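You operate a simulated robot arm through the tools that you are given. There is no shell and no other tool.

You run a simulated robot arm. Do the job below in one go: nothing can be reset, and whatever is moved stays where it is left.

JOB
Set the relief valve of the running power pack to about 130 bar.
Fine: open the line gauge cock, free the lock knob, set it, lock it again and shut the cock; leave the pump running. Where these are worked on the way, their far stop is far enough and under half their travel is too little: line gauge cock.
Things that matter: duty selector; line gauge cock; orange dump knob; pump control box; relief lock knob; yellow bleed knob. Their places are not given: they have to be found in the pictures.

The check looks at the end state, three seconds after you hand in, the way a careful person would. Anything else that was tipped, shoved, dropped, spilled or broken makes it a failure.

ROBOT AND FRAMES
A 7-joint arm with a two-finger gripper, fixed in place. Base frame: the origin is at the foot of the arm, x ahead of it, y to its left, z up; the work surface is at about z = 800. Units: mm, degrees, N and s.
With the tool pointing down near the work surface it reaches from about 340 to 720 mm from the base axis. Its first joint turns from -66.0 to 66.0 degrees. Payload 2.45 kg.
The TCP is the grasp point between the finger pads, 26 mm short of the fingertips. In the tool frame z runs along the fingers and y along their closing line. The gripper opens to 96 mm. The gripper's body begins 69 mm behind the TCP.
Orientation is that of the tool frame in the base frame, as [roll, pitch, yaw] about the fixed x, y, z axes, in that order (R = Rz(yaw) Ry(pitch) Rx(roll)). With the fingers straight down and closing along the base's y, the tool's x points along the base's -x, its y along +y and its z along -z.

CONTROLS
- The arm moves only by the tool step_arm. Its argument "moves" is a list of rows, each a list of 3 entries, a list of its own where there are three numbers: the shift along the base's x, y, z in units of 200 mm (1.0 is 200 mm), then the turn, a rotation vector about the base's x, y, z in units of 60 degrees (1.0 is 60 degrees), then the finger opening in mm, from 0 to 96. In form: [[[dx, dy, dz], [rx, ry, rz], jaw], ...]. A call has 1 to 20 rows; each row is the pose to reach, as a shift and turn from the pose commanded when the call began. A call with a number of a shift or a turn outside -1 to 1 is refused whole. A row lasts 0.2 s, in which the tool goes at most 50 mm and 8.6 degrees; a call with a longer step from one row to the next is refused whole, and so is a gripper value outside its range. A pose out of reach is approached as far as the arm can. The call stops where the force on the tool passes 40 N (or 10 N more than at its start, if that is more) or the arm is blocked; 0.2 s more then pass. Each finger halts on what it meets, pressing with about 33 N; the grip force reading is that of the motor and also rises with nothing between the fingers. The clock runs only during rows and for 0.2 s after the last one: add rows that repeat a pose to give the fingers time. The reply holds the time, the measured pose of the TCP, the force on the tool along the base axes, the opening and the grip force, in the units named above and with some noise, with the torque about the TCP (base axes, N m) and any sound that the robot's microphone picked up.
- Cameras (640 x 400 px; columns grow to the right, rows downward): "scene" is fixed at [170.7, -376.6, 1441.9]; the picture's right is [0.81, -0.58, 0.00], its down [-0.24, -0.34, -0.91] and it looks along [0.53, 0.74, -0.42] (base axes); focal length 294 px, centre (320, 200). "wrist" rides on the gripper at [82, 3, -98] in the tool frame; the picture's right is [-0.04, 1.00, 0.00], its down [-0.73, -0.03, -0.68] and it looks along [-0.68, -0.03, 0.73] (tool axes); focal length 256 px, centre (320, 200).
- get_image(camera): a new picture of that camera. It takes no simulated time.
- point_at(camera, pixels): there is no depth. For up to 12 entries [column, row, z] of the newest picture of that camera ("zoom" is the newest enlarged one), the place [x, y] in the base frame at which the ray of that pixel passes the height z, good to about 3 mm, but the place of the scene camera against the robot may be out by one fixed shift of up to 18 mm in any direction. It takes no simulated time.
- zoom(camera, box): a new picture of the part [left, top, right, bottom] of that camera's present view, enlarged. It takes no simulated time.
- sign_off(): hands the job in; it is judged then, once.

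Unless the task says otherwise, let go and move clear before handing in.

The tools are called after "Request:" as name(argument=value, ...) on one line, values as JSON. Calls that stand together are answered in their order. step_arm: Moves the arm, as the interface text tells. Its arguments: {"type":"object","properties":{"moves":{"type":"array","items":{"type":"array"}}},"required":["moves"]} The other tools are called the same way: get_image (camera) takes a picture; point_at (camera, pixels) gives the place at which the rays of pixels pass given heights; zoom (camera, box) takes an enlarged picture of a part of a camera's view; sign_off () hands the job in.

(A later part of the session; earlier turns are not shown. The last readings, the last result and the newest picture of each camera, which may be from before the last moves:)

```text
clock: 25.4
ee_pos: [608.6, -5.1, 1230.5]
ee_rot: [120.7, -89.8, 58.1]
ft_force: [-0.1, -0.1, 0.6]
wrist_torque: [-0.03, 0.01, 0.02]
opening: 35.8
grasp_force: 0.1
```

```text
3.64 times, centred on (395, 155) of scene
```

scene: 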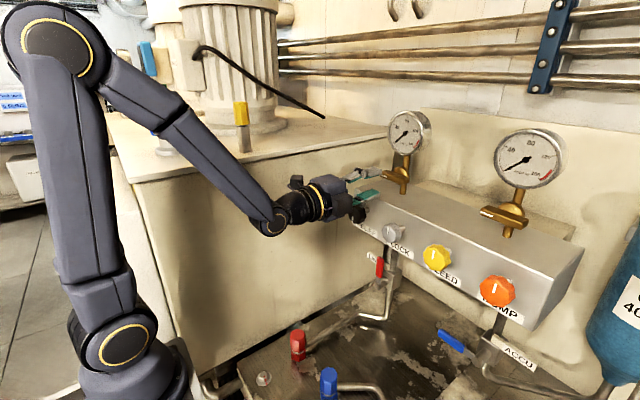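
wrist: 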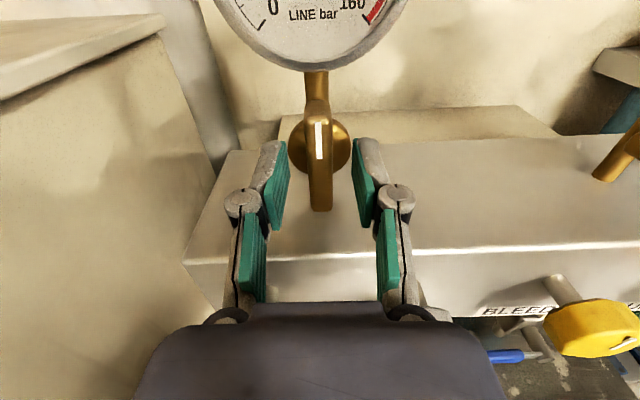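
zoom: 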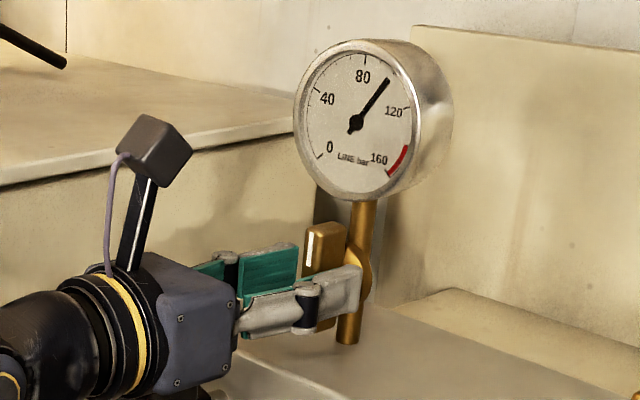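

The cock is open with its bar vertical and LINE reading about 95 bar. Next I'll back straight off along -x and move over above the LOCK knob (y≈-66) to look at it.

Request:
step_arm(moves=[[[-0.1, 0, 0], [0, 0, 0], 36], [[-0.2, 0, 0], [0, 0, 0], 36], [[-0.3, 0, 0], [0, 0, 0], 36], [[-0.37, 0, 0.03], [0, 0, 0], 50], [[-0.37, -0.1, 0.05], [0, 0, 0], 60], [[-0.37, -0.2, 0.05], [0, 0, 0], 70], [[-0.37, -0.3, 0.05], [0, 0, 0], 70], [[-0.37, -0.3, 0.05], [0, 0, 0], 70]])

Request:
get_image(camera="wrist")

Request:
get_image(camera="scene")

```text
clock: 27.2
ee_pos: [530.2, -52.5, 1255.1]
ee_rot: [34.7, -87.6, 145.0]
ft_force: [2.4, -1.6, -4.1]
wrist_torque: [0.01, -0.31, 0.15]
opening: 70.0
grasp_force: 0.1
out of reach, approached as far as the arm can: row 3, 4, 5, 6, 7
```

```text
taken
```

wrist: 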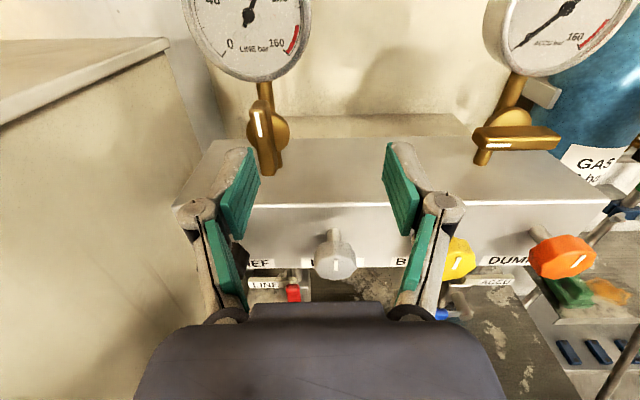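

```text
taken
```

scene: 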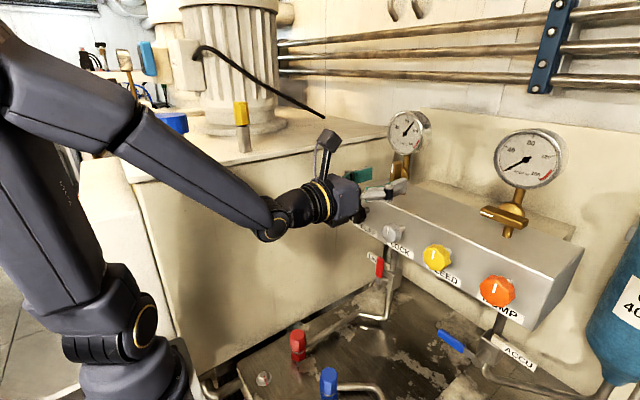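

The LOCK knob is at wrist (335,255) with its mark roughly vertical; the arm hit a reach limit at (530,-52,1255) in this wrist roll. I'll roll back 25° and move slightly ahead to get out of the limit, staying above the knobs.

Request:
step_arm(moves=[[[0.05, 0, 0], [-0.14, 0, 0], 70], [[0.1, -0.03, 0], [-0.28, 0, 0], 70], [[0.12, -0.07, 0], [-0.42, 0, 0], 70], [[0.12, -0.07, 0], [-0.42, 0, 0], 70]])

Request:
get_image(camera="wrist")

Request:
get_image(camera="scene")

```text
clock: 28.2
ee_pos: [558.7, -77.6, 1240.3]
ee_rot: [89.1, -64.6, 89.9]
ft_force: [-0.7, -0.8, 0.7]
wrist_torque: [0.02, -0.03, 0.01]
opening: 70.1
grasp_force: 0.1
```

```text
taken
```

wrist: 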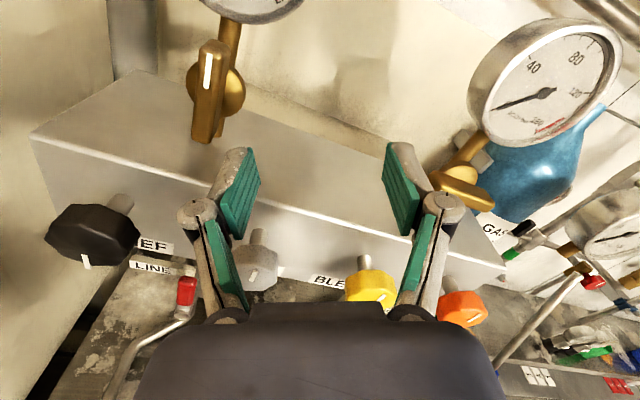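

```text
taken
```

scene: 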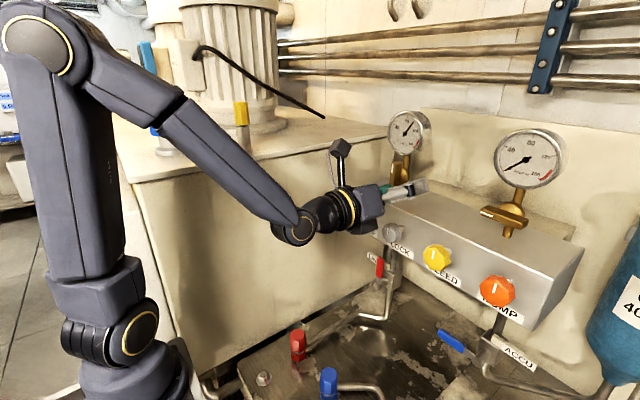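

Reach is fine here: (559,-78,1240) with the roll at 155°. I'll take LOCK and RELIEF knob fixes from this view.

Request:
point_at(camera="wrist", pixels=[[263, 268, 1145], [263, 268, 1155], [263, 268, 1165], [92, 232, 1145], [92, 232, 1155], [92, 232, 1165], [372, 288, 1155]])

Request:
zoom(camera="wrist", box=[200, 200, 320, 320])

Request:
zoom(camera="wrist", box=[30, 170, 190, 290])

Request:
zoom(camera="scene", box=[340, 180, 440, 280])

```text
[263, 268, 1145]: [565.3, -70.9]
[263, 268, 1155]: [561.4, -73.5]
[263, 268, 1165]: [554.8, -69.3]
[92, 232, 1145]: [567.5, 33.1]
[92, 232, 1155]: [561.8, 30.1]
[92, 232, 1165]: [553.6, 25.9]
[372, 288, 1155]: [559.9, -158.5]
```

```text
3.33 times, centred on (260, 260) of wrist
```

zoom: 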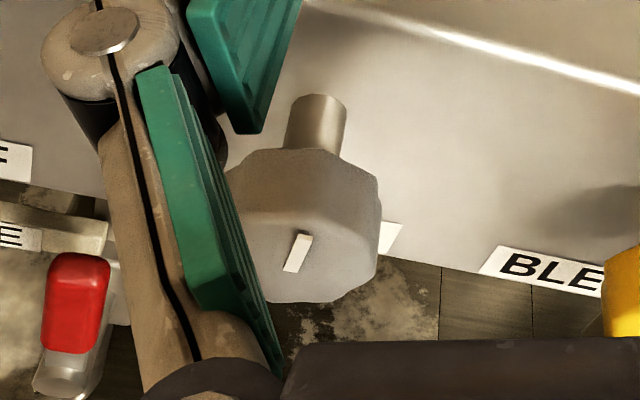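

```text
3.33 times, centred on (110, 230) of wrist
```

zoom: 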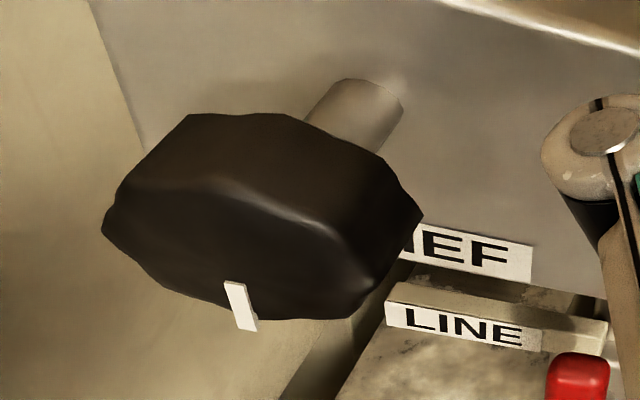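

```text
4.00 times, centred on (390, 230) of scene
```

zoom: 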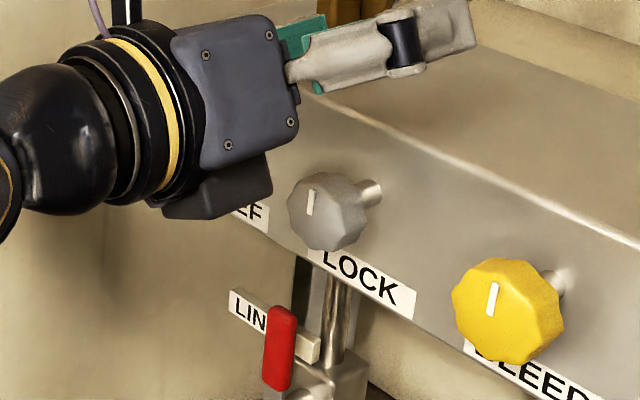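

LOCK's mark points up, and the knob centre is near (561,-66,1155). I'll check the manifold face and stem depth so the fingertips stay clear of the face.

Request:
point_at(camera="wrist", pixels=[[305, 212, 1187], [260, 230, 1160], [260, 230, 1150], [350, 292, 1110], [256, 246, 1170], [256, 290, 1130], [253, 272, 1165], [253, 272, 1155]])

Request:
point_at(camera="scene", pixels=[[392, 233, 1150], [389, 231, 1150], [404, 228, 1150], [389, 231, 1155], [404, 228, 1155]])

```text
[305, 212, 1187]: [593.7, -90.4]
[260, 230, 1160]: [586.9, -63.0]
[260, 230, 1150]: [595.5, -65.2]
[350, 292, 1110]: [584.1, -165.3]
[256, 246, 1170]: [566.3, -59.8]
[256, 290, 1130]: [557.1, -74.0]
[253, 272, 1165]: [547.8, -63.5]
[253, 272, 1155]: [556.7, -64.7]
```

```text
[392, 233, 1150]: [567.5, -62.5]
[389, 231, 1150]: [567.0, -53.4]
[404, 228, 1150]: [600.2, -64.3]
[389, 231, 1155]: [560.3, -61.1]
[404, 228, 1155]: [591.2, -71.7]
```

The manifold face is at x≈590 and LOCK's front face at x≈548, centre about (y=-64, z=1155), mark up. I'll line up above it along the tilted finger direction with jaws at 64 mm, then descend partway.

Request:
step_arm(moves=[[[-0.015, 0.08, 0], [0, 0, 0], 64], [[-0.033, 0.16, -0.03], [0, 0, 0], 64], [[-0.033, 0.238, -0.062], [0, 0, 0], 64], [[-0.033, 0.238, -0.062], [0, 0, 0], 64]])

Request:
get_image(camera="wrist")

```text
clock: 29.2
ee_pos: [554.0, -31.5, 1228.0]
ee_rot: [88.9, -64.6, 89.9]
ft_force: [0.3, -0.3, -0.5]
wrist_torque: [0.02, 0.02, 0.01]
opening: 63.9
grasp_force: 0.0
```

```text
taken
```

wrist: 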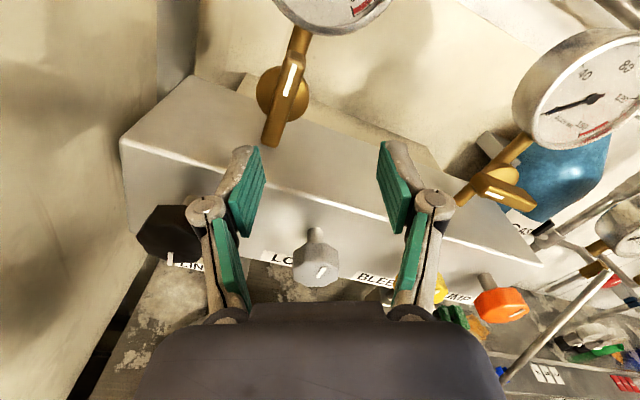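

LOCK sits centred between the jaws at wrist (316,262). I'll descend half-way along the finger plane, watching force.

Request:
step_arm(moves=[[[-0.005, -0.042, -0.09], [0, 0, 0], 64], [[-0.005, -0.084, -0.181], [0, 0, 0], 64], [[-0.005, -0.084, -0.181], [0, 0, 0], 64]])

Request:
get_image(camera="wrist")

Request:
zoom(camera="scene", box=[320, 150, 460, 290])

```text
clock: 30.0
ee_pos: [549.7, -47.4, 1191.8]
ee_rot: [88.9, -64.8, 89.8]
ft_force: [0.1, 1.0, -0.5]
wrist_torque: [-0.02, 0.0, -0.01]
opening: 64.0
grasp_force: 0.1
```

```text
taken
```

wrist: 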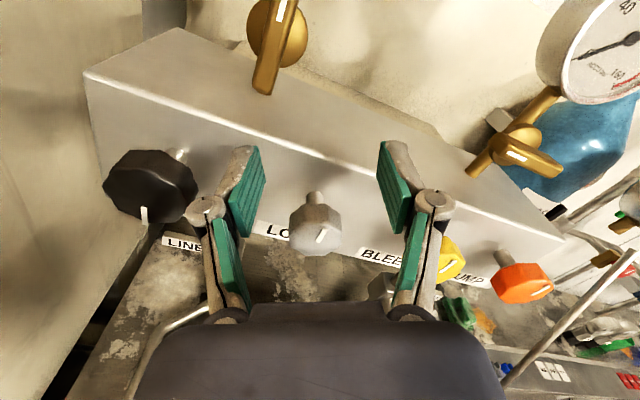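

```text
2.86 times, centred on (390, 220) of scene
```

zoom: 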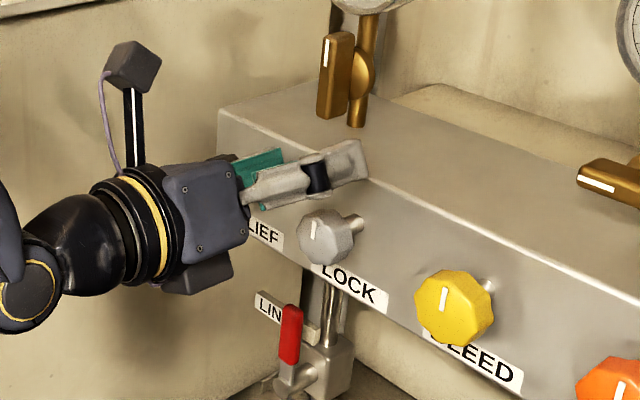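

Clear so far; LOCK is at wrist (316,232) midway between the pads. I'll complete the descent to (552,-64,1156) with the jaws still open.

Request:
step_arm(moves=[[[0.005, -0.03, -0.06], [0, 0, 0], 64], [[0.01, -0.06, -0.12], [0, 0, 0], 64], [[0.012, -0.083, -0.18], [0, 0, 0], 64], [[0.012, -0.083, -0.18], [0, 0, 0], 64]])

Request:
get_image(camera="wrist")

Request:
zoom(camera="scene", box=[320, 150, 460, 290])

```text
clock: 31.0
ee_pos: [551.9, -62.7, 1155.8]
ee_rot: [88.9, -64.6, 89.8]
ft_force: [-0.2, 0.6, -0.2]
wrist_torque: [0.0, 0.0, 0.04]
opening: 63.9
grasp_force: 0.1
```

```text
taken
```

wrist: 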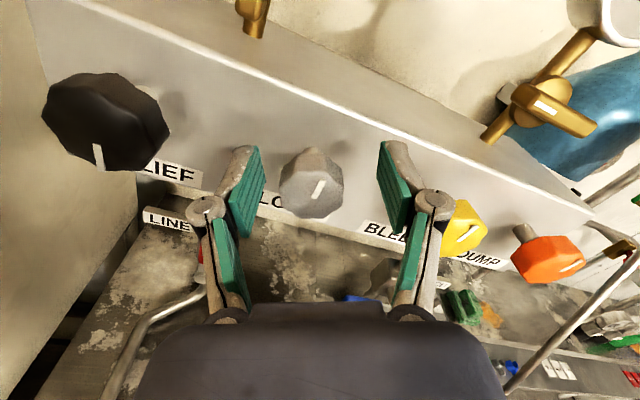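

```text
2.86 times, centred on (390, 220) of scene
```

zoom: 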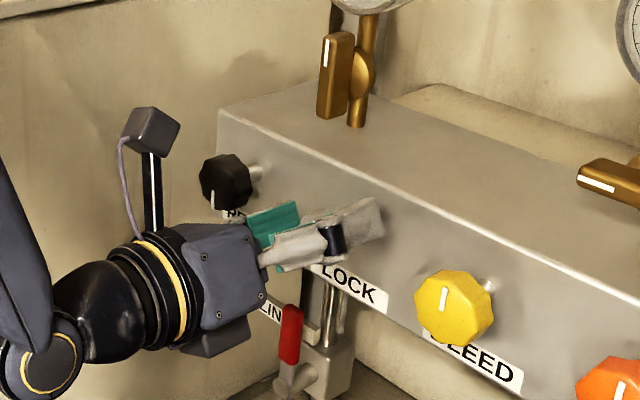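

The jaws are around LOCK (wrist knob outline centre ≈(311,183), pads' midline ≈321), so the knob looks a few mm off to the +y side and slightly low. I'll zoom in to measure before closing.

Request:
zoom(camera="wrist", box=[230, 120, 410, 240])

```text
3.33 times, centred on (320, 180) of wrist
```

zoom: 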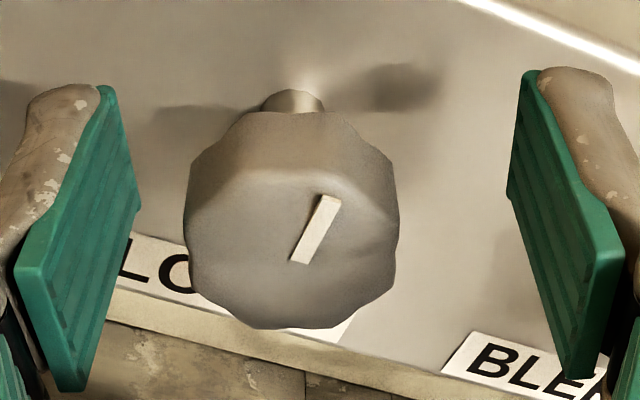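

In the zoom, LOCK's mark runs from its face centre (wrist ≈(314,199)) straight up to the rim. Its apparent size suggests the knob may sit lower than I assumed, so I'll record rays here and take a second view from 40 mm higher.

Request:
point_at(camera="wrist", pixels=[[314, 198.6, 1130], [314, 198.6, 1140], [314, 198.6, 1150], [323, 179.1, 1150], [323, 179.1, 1160], [323, 179.1, 1170]])

Request:
step_arm(moves=[[[0, 0.042, 0.09], [0, 0, 0], 64], [[0, 0.084, 0.181], [0, 0, 0], 64], [[0, 0.126, 0.27], [0, 0, 0], 64], [[0, 0.126, 0.27], [0, 0, 0], 64]])

Request:
zoom(camera="wrist", box=[230, 170, 410, 290])

```text
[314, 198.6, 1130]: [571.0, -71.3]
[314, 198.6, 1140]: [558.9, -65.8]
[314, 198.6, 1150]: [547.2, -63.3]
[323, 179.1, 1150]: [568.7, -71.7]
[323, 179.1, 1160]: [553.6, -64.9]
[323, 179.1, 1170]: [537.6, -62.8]
```

```text
clock: 32.0
ee_pos: [550.9, -38.8, 1208.6]
ee_rot: [89.0, -64.6, 89.9]
ft_force: [0.1, 0.5, -0.4]
wrist_torque: [0.02, 0.01, -0.04]
opening: 64.1
grasp_force: 0.1
```

```text
3.33 times, centred on (320, 230) of wrist
```

zoom: 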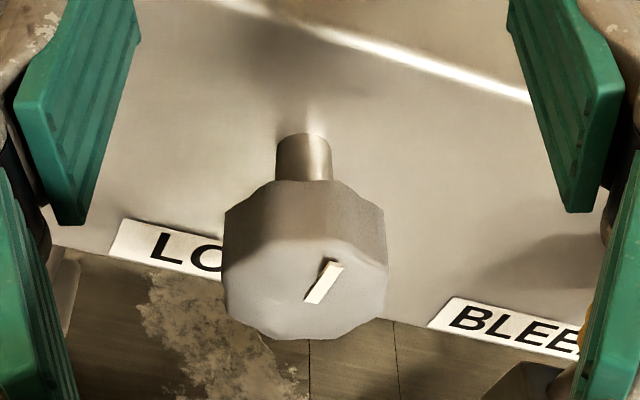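

Second view taken at z=1208; the mark's ends are at zoom (313,302) and (334,263). I'll intersect these rays with the earlier ones.

Request:
point_at(camera="zoom", pixels=[[313, 302, 1130], [313, 302, 1140], [313, 302, 1150], [334, 263, 1150], [334, 263, 1160], [334, 263, 1170], [305, 335, 1120], [305, 335, 1130]])

```text
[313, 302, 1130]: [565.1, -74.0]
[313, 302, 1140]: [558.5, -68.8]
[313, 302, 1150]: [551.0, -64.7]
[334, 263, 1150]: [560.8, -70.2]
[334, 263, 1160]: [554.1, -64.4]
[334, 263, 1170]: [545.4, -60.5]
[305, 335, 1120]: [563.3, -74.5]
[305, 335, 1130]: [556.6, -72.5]
```

Intersecting the rays gives LOCK: face at x≈557, axis at about y=-66, z=1146, diameter ≈34 mm. I'll descend along the finger plane to TCP (556,-66,1146) with the jaws open at 60.

Request:
step_arm(moves=[[[0.0, -0.045, -0.1], [0, 0, 0], 60], [[0.01, -0.09, -0.2], [0, 0, 0], 60], [[0.025, -0.136, -0.313], [0, 0, 0], 60], [[0.025, -0.136, -0.313], [0, 0, 0], 60]])

Request:
get_image(camera="wrist")

Request:
zoom(camera="wrist", box=[230, 100, 410, 220])

```text
clock: 33.0
ee_pos: [560.2, -67.7, 1144.7]
ee_rot: [88.8, -64.6, 89.8]
ft_force: [0.0, -0.6, 0.0]
wrist_torque: [-0.02, 0.02, -0.01]
opening: 60.1
grasp_force: 0.0
```

```text
taken
```

wrist: 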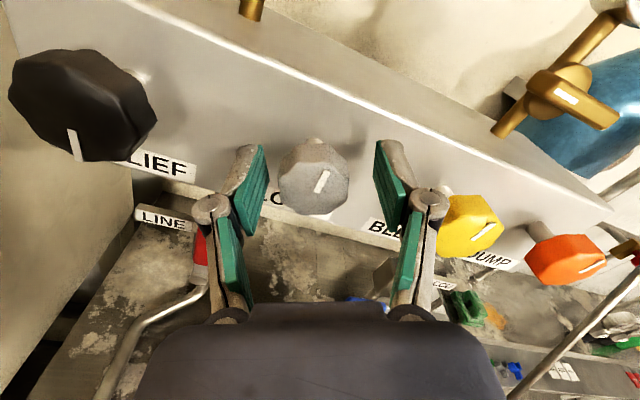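

```text
3.33 times, centred on (320, 160) of wrist
```

zoom: 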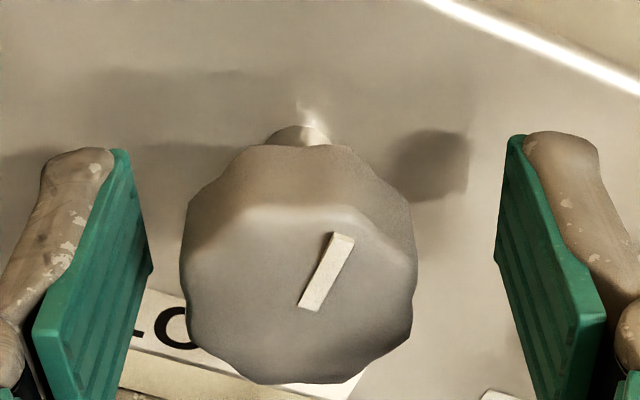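

The jaws now straddle LOCK's axis; the knob outline (zoom 183–418) is about 4 mm left of the pads' midline. I'll shift 3.5 mm to +y and back 3 mm, then close on it.

Request:
step_arm(moves=[[[-0.015, 0.018, -0.008], [0, 0, 0], 60], [[-0.015, 0.018, -0.008], [0, 0, 0], 50], [[-0.015, 0.018, -0.008], [0, 0, 0], 40], [[-0.015, 0.018, -0.008], [0, 0, 0], 30], [[-0.015, 0.018, -0.008], [0, 0, 0], 30]])

Request:
zoom(camera="wrist", box=[230, 100, 410, 220])

```text
clock: 34.2
ee_pos: [556.5, -63.8, 1144.5]
ee_rot: [88.9, -64.6, 89.9]
ft_force: [-1.4, -2.0, 2.0]
wrist_torque: [-0.03, 0.15, 0.26]
opening: 35.5
grasp_force: 40.8
```

```text
3.33 times, centred on (320, 160) of wrist
```

zoom: 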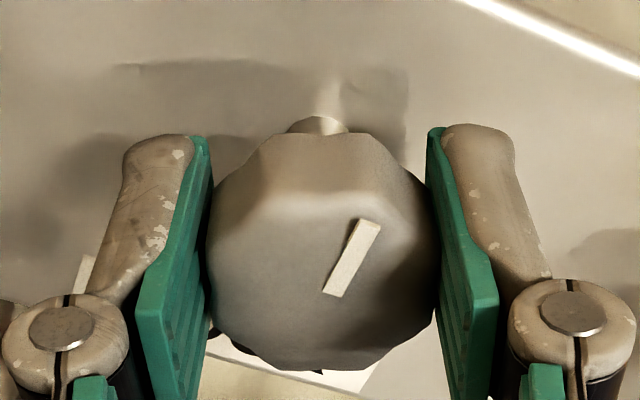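

LOCK is gripped at 35.5 mm with only ~2 N side force. I'll try a small counter-clockwise twist (negative about x) to see whether it frees that way.

Request:
step_arm(moves=[[[0, 0, 0], [-0.06, 0, 0], 30], [[0, 0, 0], [-0.12, 0, 0], 30], [[0, 0, 0], [-0.2, 0, 0], 30], [[0, 0, 0], [-0.2, 0, 0], 30]])

Request:
zoom(camera="wrist", box=[230, 100, 410, 220])

```text
clock: 35.2
ee_pos: [557.2, -63.3, 1143.1]
ee_rot: [89.2, -52.6, 89.4]
ft_force: [22.1, -10.1, -11.0]
wrist_torque: [0.0, 0.58, 0.19]
opening: 35.2
grasp_force: 45.3
```

```text
3.33 times, centred on (320, 160) of wrist
```

zoom: 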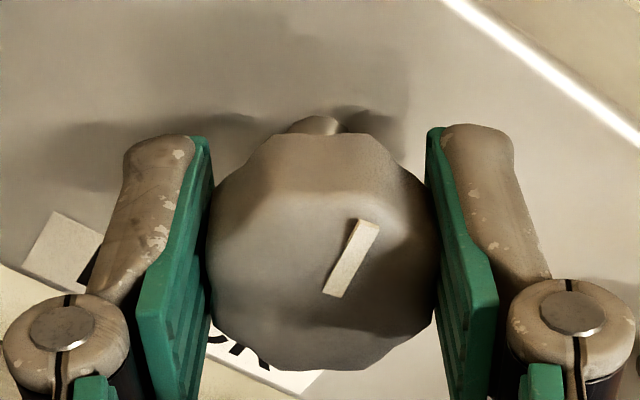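

The knob turned freely with the jaws (mark fixed relative to the pads, twist torque ~0). I'll keep turning counter-clockwise in small pieces while relieving the side force by ~1.5 mm.

Request:
step_arm(moves=[[[0.004, -0.005, -0.005], [0, 0, 0], 30], [[0.005, -0.008, -0.008], [-0.08, 0, 0], 30], [[0.005, -0.008, -0.008], [-0.16, 0, 0], 30], [[0.005, -0.008, -0.008], [-0.24, 0, 0], 30], [[0.005, -0.008, -0.008], [-0.32, 0, 0], 30]])

```text
clock: 36.4
ee_pos: [557.5, -62.9, 1142.5]
ee_rot: [88.9, -33.3, 90.1]
ft_force: [19.6, 3.1, -2.7]
wrist_torque: [0.02, 0.37, 0.63]
opening: 35.0
grasp_force: 45.0
```

31° turned so far with no stop. I'll carry on another 25° counter-clockwise, easing 1 mm forward.

Request:
step_arm(moves=[[[0.005, 0, 0], [-0.08, 0, 0], 30], [[0.006, 0, 0], [-0.16, 0, 0], 30], [[0.006, 0, 0], [-0.24, 0, 0], 30], [[0.006, 0, 0], [-0.32, 0, 0], 30], [[0.006, 0, 0], [-0.42, 0, 0], 30]])

Request:
zoom(camera="wrist", box=[230, 100, 410, 220])

Request:
get_image(camera="scene")

```text
clock: 37.6
ee_pos: [556.0, -62.3, 1141.9]
ee_rot: [89.1, -8.2, 90.2]
ft_force: [1.8, 14.7, -8.2]
wrist_torque: [0.0, 0.06, 0.73]
opening: 35.0
grasp_force: 44.9
```

```text
3.33 times, centred on (320, 160) of wrist
```

zoom: 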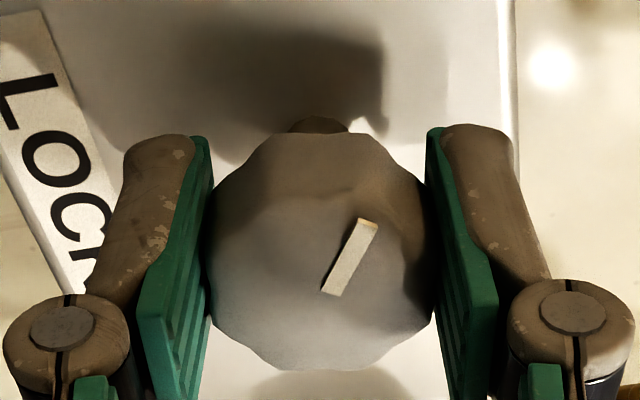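

```text
taken
```

scene: 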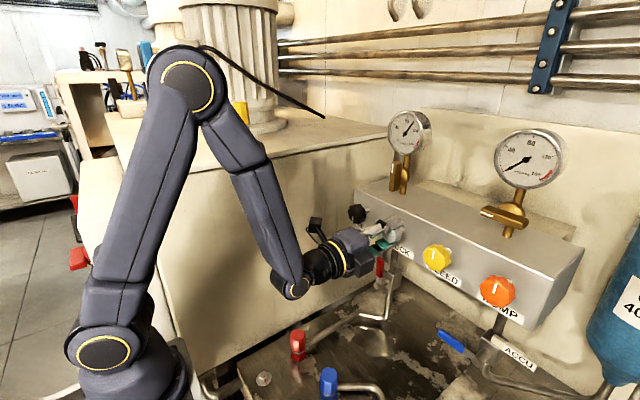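

Turned 56° counter-clockwise, still free (no stop torque). I'll go on another 34° to about 90°, shifting ~1.5 mm to +y to relieve the load.

Request:
step_arm(moves=[[[0, 0.006, -0.004], [0, 0, 0], 30], [[0, 0.007, -0.005], [-0.09, 0, 0], 30], [[0, 0.008, -0.005], [-0.18, 0, 0], 30], [[0, 0.009, -0.005], [-0.27, 0, 0], 30], [[0, 0.01, -0.005], [-0.36, 0, 0], 30], [[0, 0.01, -0.005], [-0.45, 0, 0], 30], [[0, 0.01, -0.005], [-0.54, 0, 0], 30]])

```text
clock: 39.2
ee_pos: [556.9, -64.4, 1142.1]
ee_rot: [89.0, 24.2, 89.8]
ft_force: [-2.3, 5.4, -13.6]
wrist_torque: [0.04, 0.22, -0.26]
opening: 35.0
grasp_force: 45.1
```

About 89° now, still no stop. I'll continue in the same direction, lowering 1.5 mm to relieve the z force.

Request:
step_arm(moves=[[[0, 0.002, -0.005], [0, 0, 0], 30], [[0, 0.003, -0.007], [-0.09, 0, 0], 30], [[0, 0.004, -0.008], [-0.18, 0, 0], 30], [[0, 0.004, -0.009], [-0.27, 0, 0], 30], [[0, 0.004, -0.01], [-0.36, 0, 0], 30], [[0, 0.004, -0.01], [-0.45, 0, 0], 30], [[0, 0.004, -0.01], [-0.54, 0, 0], 30]])

Request:
get_image(camera="wrist")

Request:
get_image(camera="scene")

```text
clock: 40.8
ee_pos: [557.4, -63.0, 1139.1]
ee_rot: [88.8, 56.7, 89.7]
ft_force: [1.4, -8.3, -11.0]
wrist_torque: [0.8, 0.4, -0.47]
opening: 35.1
grasp_force: 44.8
```

```text
taken
```

wrist: 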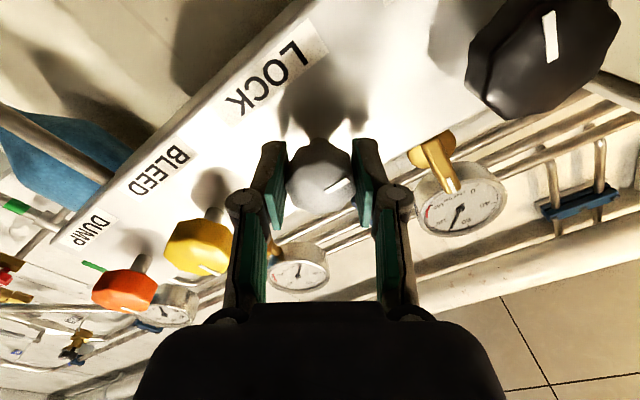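

```text
taken
```

scene: 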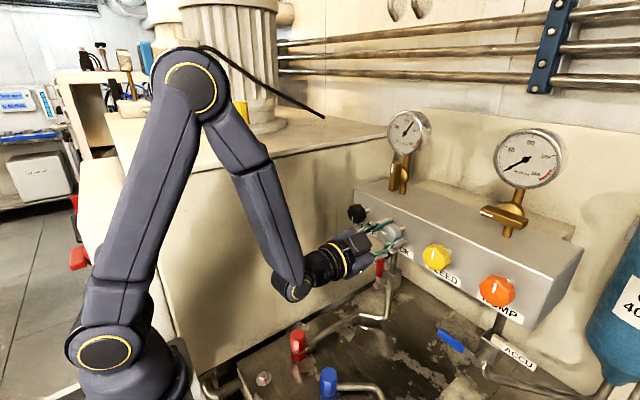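

Twist torque rose to 0.8 N·m, so LOCK seems to have reached its free stop. I'll zoom to see how far the mark turned.

Request:
zoom(camera="wrist", box=[230, 100, 410, 220])

Request:
zoom(camera="scene", box=[340, 180, 440, 280])

```text
3.33 times, centred on (320, 160) of wrist
```

zoom: 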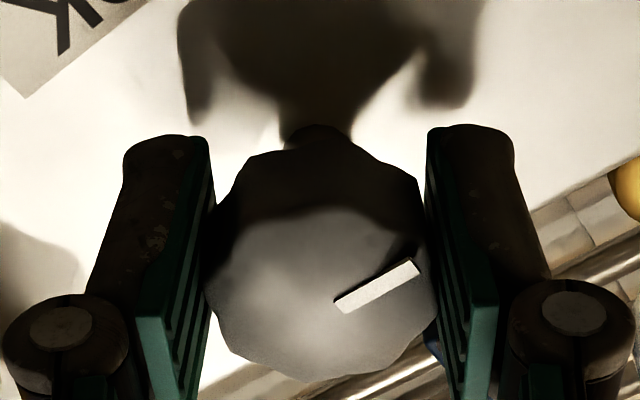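

```text
4.00 times, centred on (390, 230) of scene
```

zoom: 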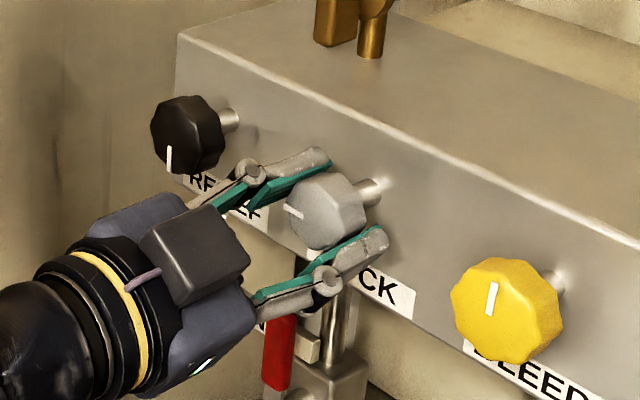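

LOCK's mark now points to +y (90° counter-clockwise), at its free stop. I'll open the jaws, rotate them in place to close along y, and lift straight up off the knob.

Request:
step_arm(moves=[[[0, 0, 0.01], [0.03, 0, 0], 50], [[0, -0.003, 0.02], [0.03, 0, 0], 60], [[0, -0.006, 0.025], [0, 0, 0], 62], [[0, -0.006, 0.025], [-0.14, 0, 0], 62], [[0, -0.006, 0.025], [-0.28, 0, 0], 62], [[0, -0.006, 0.025], [-0.42, 0, 0], 62], [[0, -0.006, 0.025], [-0.555, 0, 0], 62], [[0, -0.006, 0.025], [-0.555, 0, 0], 62]])

Request:
get_image(camera="wrist")

Request:
get_image(camera="scene")

```text
clock: 42.6
ee_pos: [556.0, -63.1, 1144.7]
ee_rot: [20.5, 89.9, 21.7]
ft_force: [0.3, 0.2, -0.1]
wrist_torque: [0.01, -0.01, 0.02]
opening: 62.1
grasp_force: 0.1
```

```text
taken
```

wrist: 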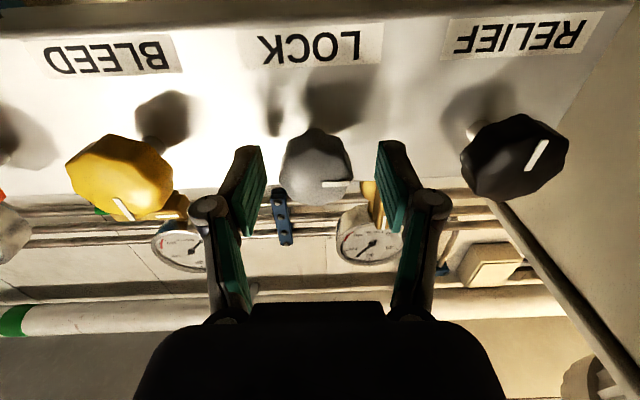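

```text
taken
```

scene: 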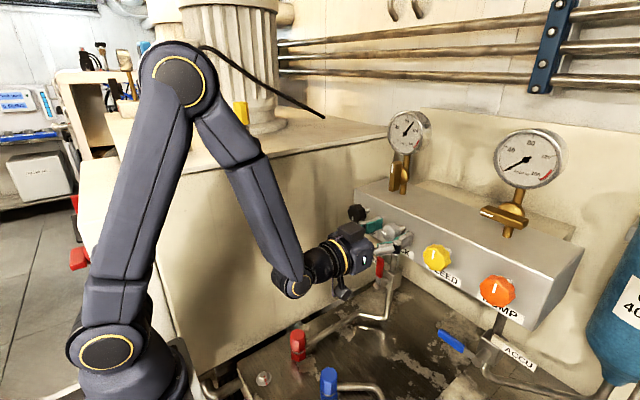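

The jaws are free around LOCK with the camera below; LOCK's mark points to +y. I'll lift 80 mm straight up, then slide to above RELIEF (y≈31).

Request:
step_arm(moves=[[[0, 0, 0.1], [0, 0, 0], 66], [[0, 0, 0.2], [0, 0, 0], 66], [[0, 0, 0.3], [0, 0, 0], 66], [[0, 0, 0.4], [0, 0, 0], 66], [[0, 0.12, 0.4], [0, 0, 0], 66], [[0, 0.24, 0.4], [0, 0, 0], 66], [[0, 0.36, 0.4], [0, 0, 0], 66], [[0, 0.47, 0.4], [0, 0, 0], 66], [[0, 0.47, 0.4], [0, 0, 0], 66]])

Request:
get_image(camera="wrist")

Request:
zoom(camera="scene", box=[370, 95, 450, 165])

Request:
zoom(camera="scene", box=[330, 180, 430, 280])

```text
clock: 44.6
ee_pos: [556.9, 32.6, 1226.0]
ee_rot: [53.0, 89.8, 54.1]
ft_force: [0.1, 0.3, -0.5]
wrist_torque: [-0.03, 0.02, 0.02]
opening: 65.9
grasp_force: 0.1
```

```text
taken
```

wrist: 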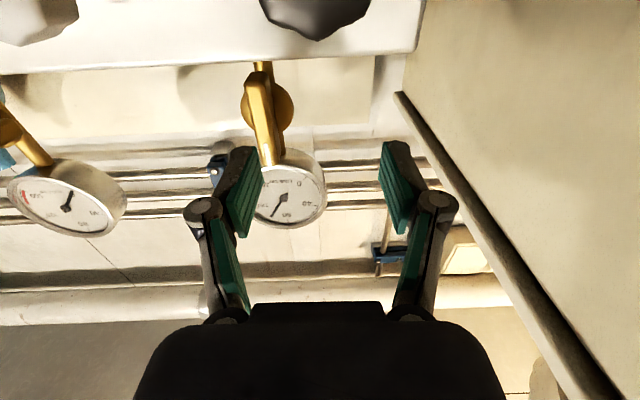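

```text
5.71 times, centred on (410, 130) of scene
```

zoom: 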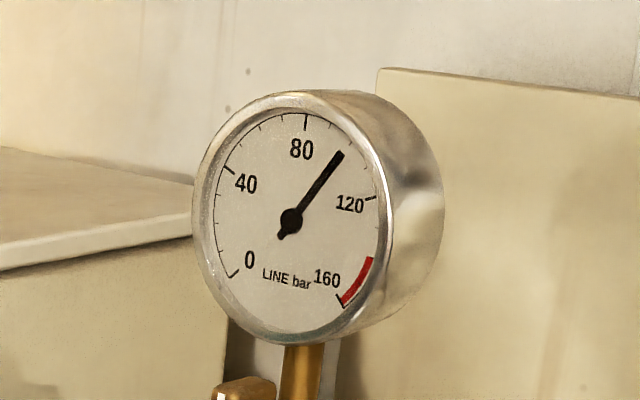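

```text
4.00 times, centred on (380, 230) of scene
```

zoom: 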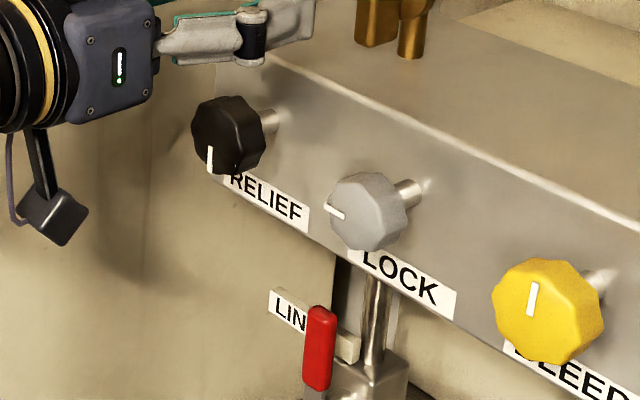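

The LINE gauge reads about 100 bar (needle halfway between 80 and 120), LOCK's mark is at +y (free), and RELIEF is centred under the jaws (wrist column 316). I'll descend straight down around RELIEF with jaws at 66.

Request:
step_arm(moves=[[[0, -0.003, -0.1], [0, 0, 0], 66], [[0, -0.003, -0.2], [0, 0, 0], 66], [[0, -0.003, -0.3], [0, 0, 0], 66], [[0, -0.003, -0.4], [0, 0, 0], 66], [[0, -0.003, -0.405], [0, 0, 0], 66]])

Request:
get_image(camera="wrist")

Request:
zoom(camera="scene", box=[300, 150, 440, 290])

```text
clock: 45.8
ee_pos: [558.6, 30.4, 1144.9]
ee_rot: [47.9, 89.8, 49.1]
ft_force: [0.9, 0.5, -0.7]
wrist_torque: [0.02, 0.03, -0.01]
opening: 66.2
grasp_force: 0.0
```

```text
taken
```

wrist: 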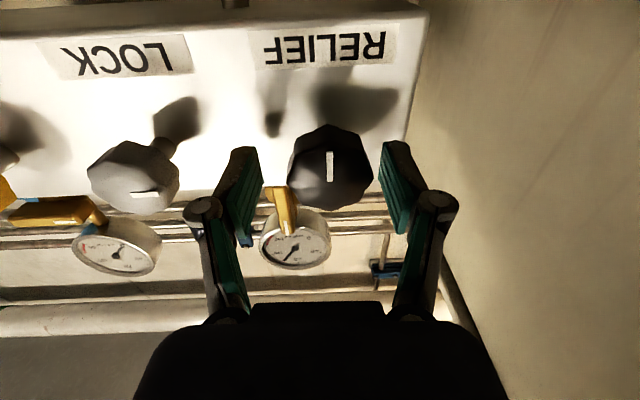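

```text
2.86 times, centred on (370, 220) of scene
```

zoom: 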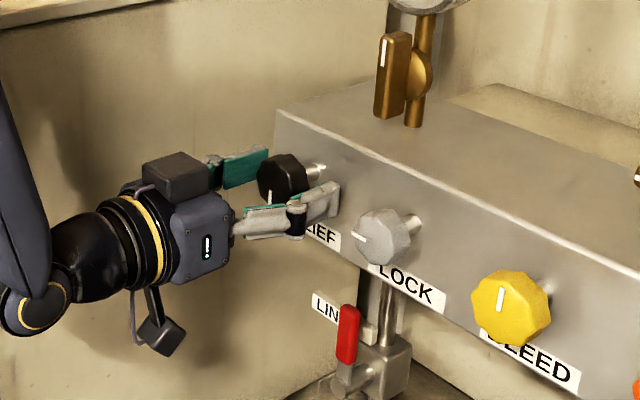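

RELIEF's mark points straight down; the knob (wrist columns 288–373) sits about 4 mm to +y of the pads' midline. I'll shift 4 mm to +y and close on it.

Request:
step_arm(moves=[[[-0.006, 0.019, -0.004], [0, 0, 0], 66], [[-0.006, 0.019, -0.004], [0, 0, 0], 54], [[-0.006, 0.019, -0.004], [0, 0, 0], 42], [[-0.006, 0.019, -0.004], [0, 0, 0], 34], [[-0.006, 0.019, -0.004], [0, 0, 0], 34], [[-0.006, 0.019, -0.004], [0, 0, 0], 34]])

Request:
zoom(camera="wrist", box=[230, 100, 410, 220])

```text
clock: 47.2
ee_pos: [555.4, 33.4, 1144.1]
ee_rot: [71.7, 89.9, 73.0]
ft_force: [-1.9, 0.8, -2.0]
wrist_torque: [-0.03, -0.04, -0.48]
opening: 41.1
grasp_force: 45.0
```

```text
3.33 times, centred on (320, 160) of wrist
```

zoom: 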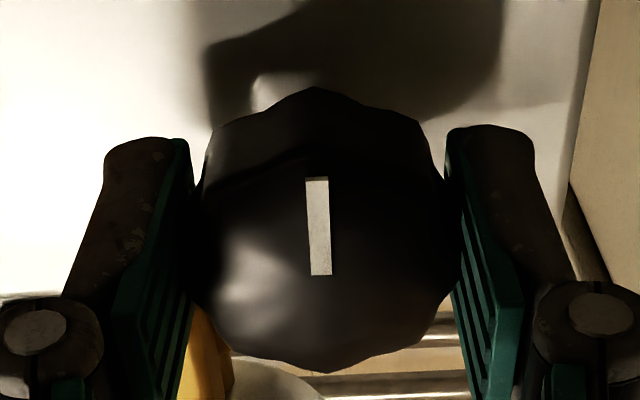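

RELIEF is gripped at 41 mm with tiny side forces. I'll turn it +12° about x (clockwise seen from the front) and check how the gauge responds.

Request:
step_arm(moves=[[[0, 0, 0], [0.05, 0, 0], 34], [[0, 0, 0], [0.1, 0, 0], 34], [[0, 0, 0], [0.15, 0, 0], 34], [[0, 0, 0], [0.2, 0, 0], 34], [[0, 0, 0], [0.2, 0, 0], 34]])

Request:
zoom(camera="scene", box=[370, 95, 450, 165])

Request:
zoom(camera="wrist", box=[230, 100, 410, 220])

```text
clock: 48.4
ee_pos: [555.7, 34.3, 1143.3]
ee_rot: [88.5, 77.8, 89.8]
ft_force: [-4.0, 1.3, -0.3]
wrist_torque: [-0.01, 0.03, -0.18]
opening: 41.5
grasp_force: 44.5
```

```text
5.71 times, centred on (410, 130) of scene
```

zoom: 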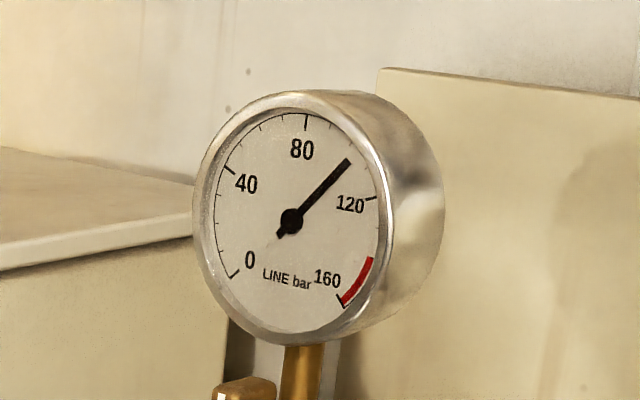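

```text
3.33 times, centred on (320, 160) of wrist
```

zoom: 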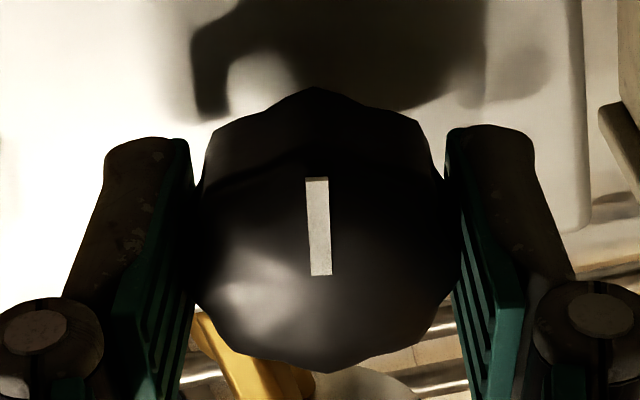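

The knob follows and the pressure rose from ~100 to ~104 bar for 12°, so clockwise raises it at roughly 0.4 bar per degree. I'll turn about 40° more and recheck.

Request:
step_arm(moves=[[[0, 0, 0], [0.1, 0, 0], 34], [[0, 0, 0], [0.2, 0, 0], 34], [[0, 0, 0], [0.3, 0, 0], 34], [[0, 0, 0], [0.4, 0, 0], 34], [[0, 0, 0], [0.5, 0, 0], 34], [[0, 0, 0], [0.5, 0, 0], 34]])

Request:
zoom(camera="scene", box=[370, 95, 450, 165])

Request:
zoom(camera="wrist", box=[230, 100, 410, 220])

```text
clock: 49.8
ee_pos: [556.7, 34.6, 1142.0]
ee_rot: [88.6, 47.8, 89.8]
ft_force: [-2.8, -0.4, -0.2]
wrist_torque: [0.01, 0.48, -0.08]
opening: 41.3
grasp_force: 45.2
```

```text
5.71 times, centred on (410, 130) of scene
```

zoom: 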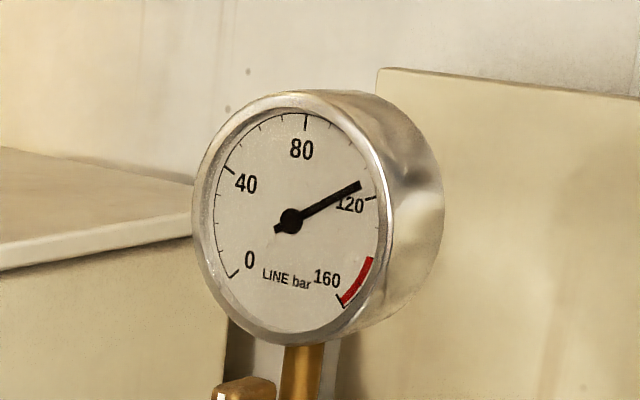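

```text
3.33 times, centred on (320, 160) of wrist
```

zoom: 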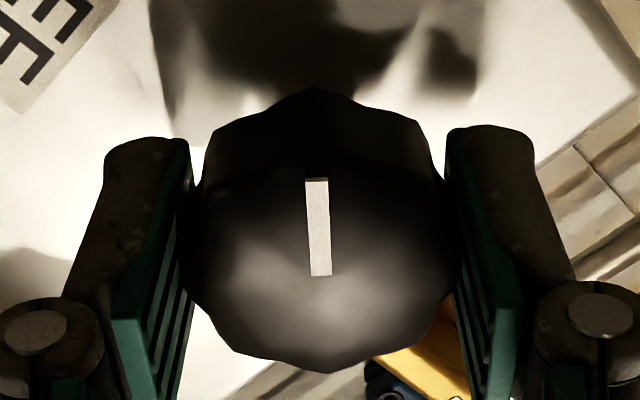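

The gauge now shows about 114 bar after 42° total (≈0.34 bar/deg). I'll turn about 40° more and let it settle before reading.

Request:
step_arm(moves=[[[0, 0, 0], [0.1, 0, 0], 34], [[0, 0, 0], [0.2, 0, 0], 34], [[0, 0, 0], [0.3, 0, 0], 34], [[0, 0, 0], [0.4, 0, 0], 34], [[0, 0, 0], [0.5, 0, 0], 34], [[0, 0, 0], [0.6, 0, 0], 34], [[0, 0, 0], [0.68, 0, 0], 34], [[0, 0, 0], [0.68, 0, 0], 34], [[0, 0, 0], [0.68, 0, 0], 34], [[0, 0, 0], [0.68, 0, 0], 34]])

Request:
zoom(camera="scene", box=[370, 95, 450, 165])

Request:
zoom(camera="wrist", box=[230, 100, 410, 220])

```text
clock: 52.0
ee_pos: [555.8, 31.7, 1142.4]
ee_rot: [88.9, 7.1, 89.5]
ft_force: [5.4, -28.5, -15.0]
wrist_torque: [-1.89, -1.64, 4.05]
opening: 41.0
grasp_force: 45.4
```

```text
5.71 times, centred on (410, 130) of scene
```

zoom: 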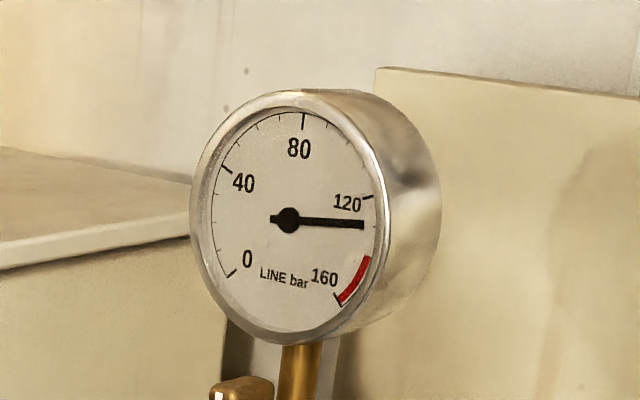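

```text
3.33 times, centred on (320, 160) of wrist
```

zoom: 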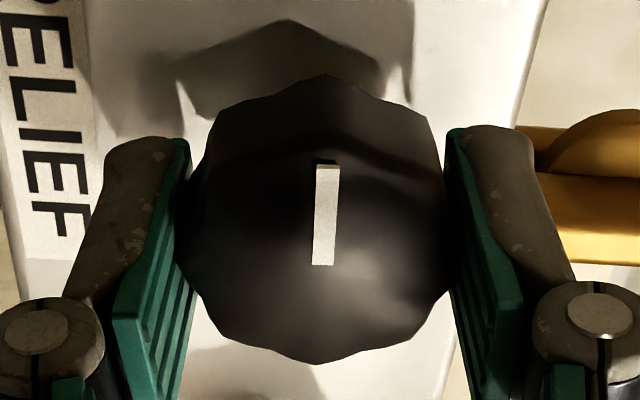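

The gauge reads about 129 bar, but forces of -28 N in y show that the camera box is pressing on the tank wall at +y. I'll ease 3 mm to -y first, then open the jaws to let go of the knob.

Request:
step_arm(moves=[[[0, -0.008, 0], [0, 0, 0], 34], [[0, -0.014, -0.003], [0, 0, 0], 34], [[0, -0.014, -0.003], [0, 0, 0], 34]])

Request:
zoom(camera="scene", box=[370, 95, 450, 165])

Request:
get_image(camera="scene")

```text
clock: 52.8
ee_pos: [556.6, 32.2, 1141.7]
ee_rot: [88.9, 6.9, 90.0]
ft_force: [-1.7, -5.8, -10.6]
wrist_torque: [-0.01, 0.56, -0.89]
opening: 41.0
grasp_force: 45.5
```

```text
5.71 times, centred on (410, 130) of scene
```

zoom: 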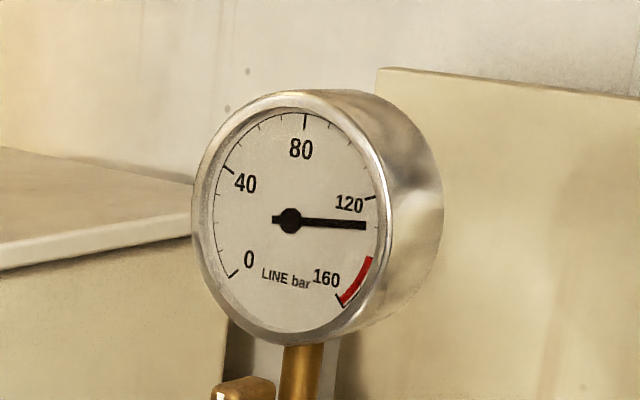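

```text
taken
```

scene: 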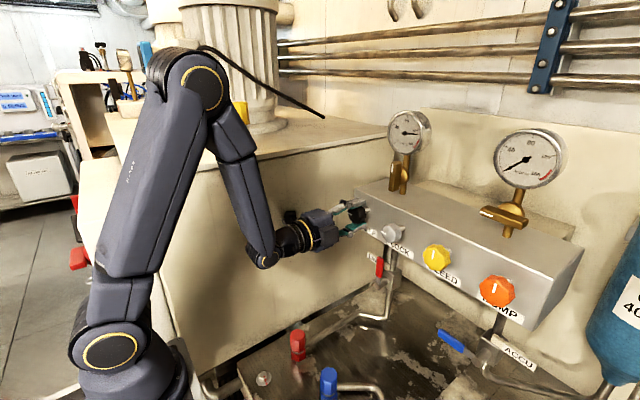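

Forces dropped to a few newtons and the gauge steadies at about 129–130 bar. I'll open the jaws to release RELIEF and check that the reading holds.

Request:
step_arm(moves=[[[0, -0.003, -0.004], [0, 0, 0], 34], [[0, -0.003, -0.004], [0, 0, 0], 46], [[0, -0.003, -0.004], [0, 0, 0], 58], [[0, -0.003, -0.004], [0, 0, 0], 66], [[0, -0.003, -0.004], [0, 0, 0], 66]])

Request:
zoom(camera="scene", box=[370, 95, 450, 165])

Request:
get_image(camera="wrist")

```text
clock: 54.0
ee_pos: [556.8, 31.2, 1141.2]
ee_rot: [88.8, 7.0, 89.9]
ft_force: [0.1, -0.8, -0.1]
wrist_torque: [0.04, -0.01, 0.0]
opening: 65.9
grasp_force: 0.0
```

```text
5.71 times, centred on (410, 130) of scene
```

zoom: 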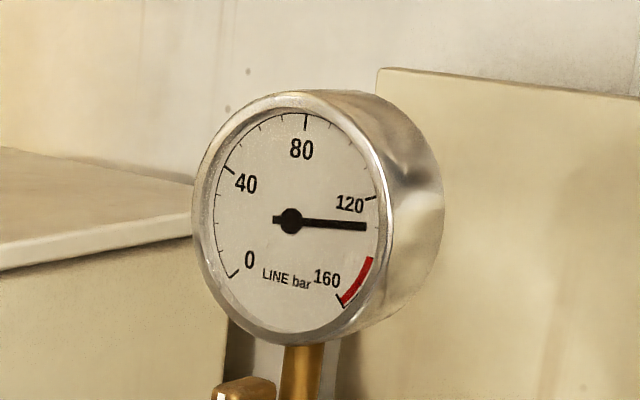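

```text
taken
```

wrist: 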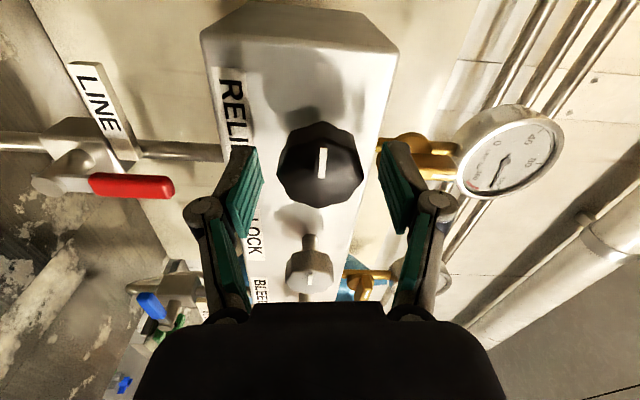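

RELIEF is released and the gauge still shows about 130 bar. I'll rotate the open jaws back around the knob (camera swinging down, away from the tank wall) until they close along y.

Request:
step_arm(moves=[[[0, 0, 0], [-0.12, 0, 0], 66], [[0, 0.003, 0.003], [-0.26, 0, 0], 66], [[0, 0.006, 0.005], [-0.4, 0, 0], 66], [[0, 0.01, 0.007], [-0.54, 0, 0], 66], [[0, 0.012, 0.008], [-0.68, 0, 0], 66], [[0, 0.012, 0.008], [-0.82, 0, 0], 66], [[0, 0.012, 0.008], [-0.96, 0, 0], 66], [[0, 0.012, 0.008], [-0.96, 0, 0], 66]])

Request:
step_arm(moves=[[[0, 0, 0], [-0.14, 0, 0], 66], [[0, 0, 0], [-0.28, 0, 0], 66], [[0, 0, 0], [-0.42, 0, 0], 66], [[0, 0, 0], [-0.42, 0, 0], 66]])

Request:
get_image(camera="wrist")

Request:
zoom(camera="scene", box=[370, 95, 450, 165])

```text
clock: 55.8
ee_pos: [556.7, 33.6, 1143.3]
ee_rot: [88.6, 64.8, 89.8]
ft_force: [0.0, -0.3, -0.5]
wrist_torque: [0.01, -0.03, -0.02]
opening: 66.3
grasp_force: 0.0
```

```text
clock: 56.8
ee_pos: [555.9, 33.4, 1142.5]
ee_rot: [16.0, 89.9, 17.2]
ft_force: [-0.3, 1.0, -0.4]
wrist_torque: [-0.03, 0.01, 0.01]
opening: 66.0
grasp_force: 0.1
```

```text
taken
```

wrist: 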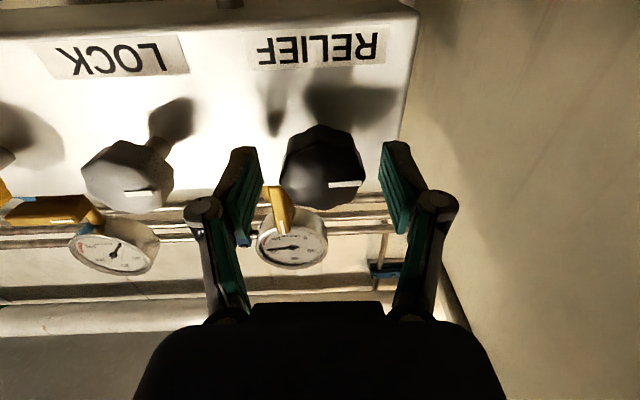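

```text
5.71 times, centred on (410, 130) of scene
```

zoom: 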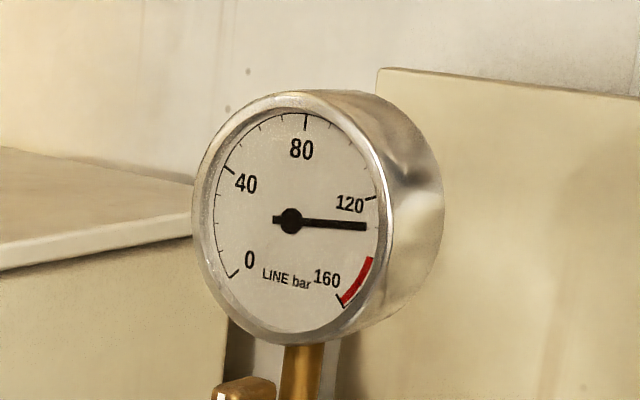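

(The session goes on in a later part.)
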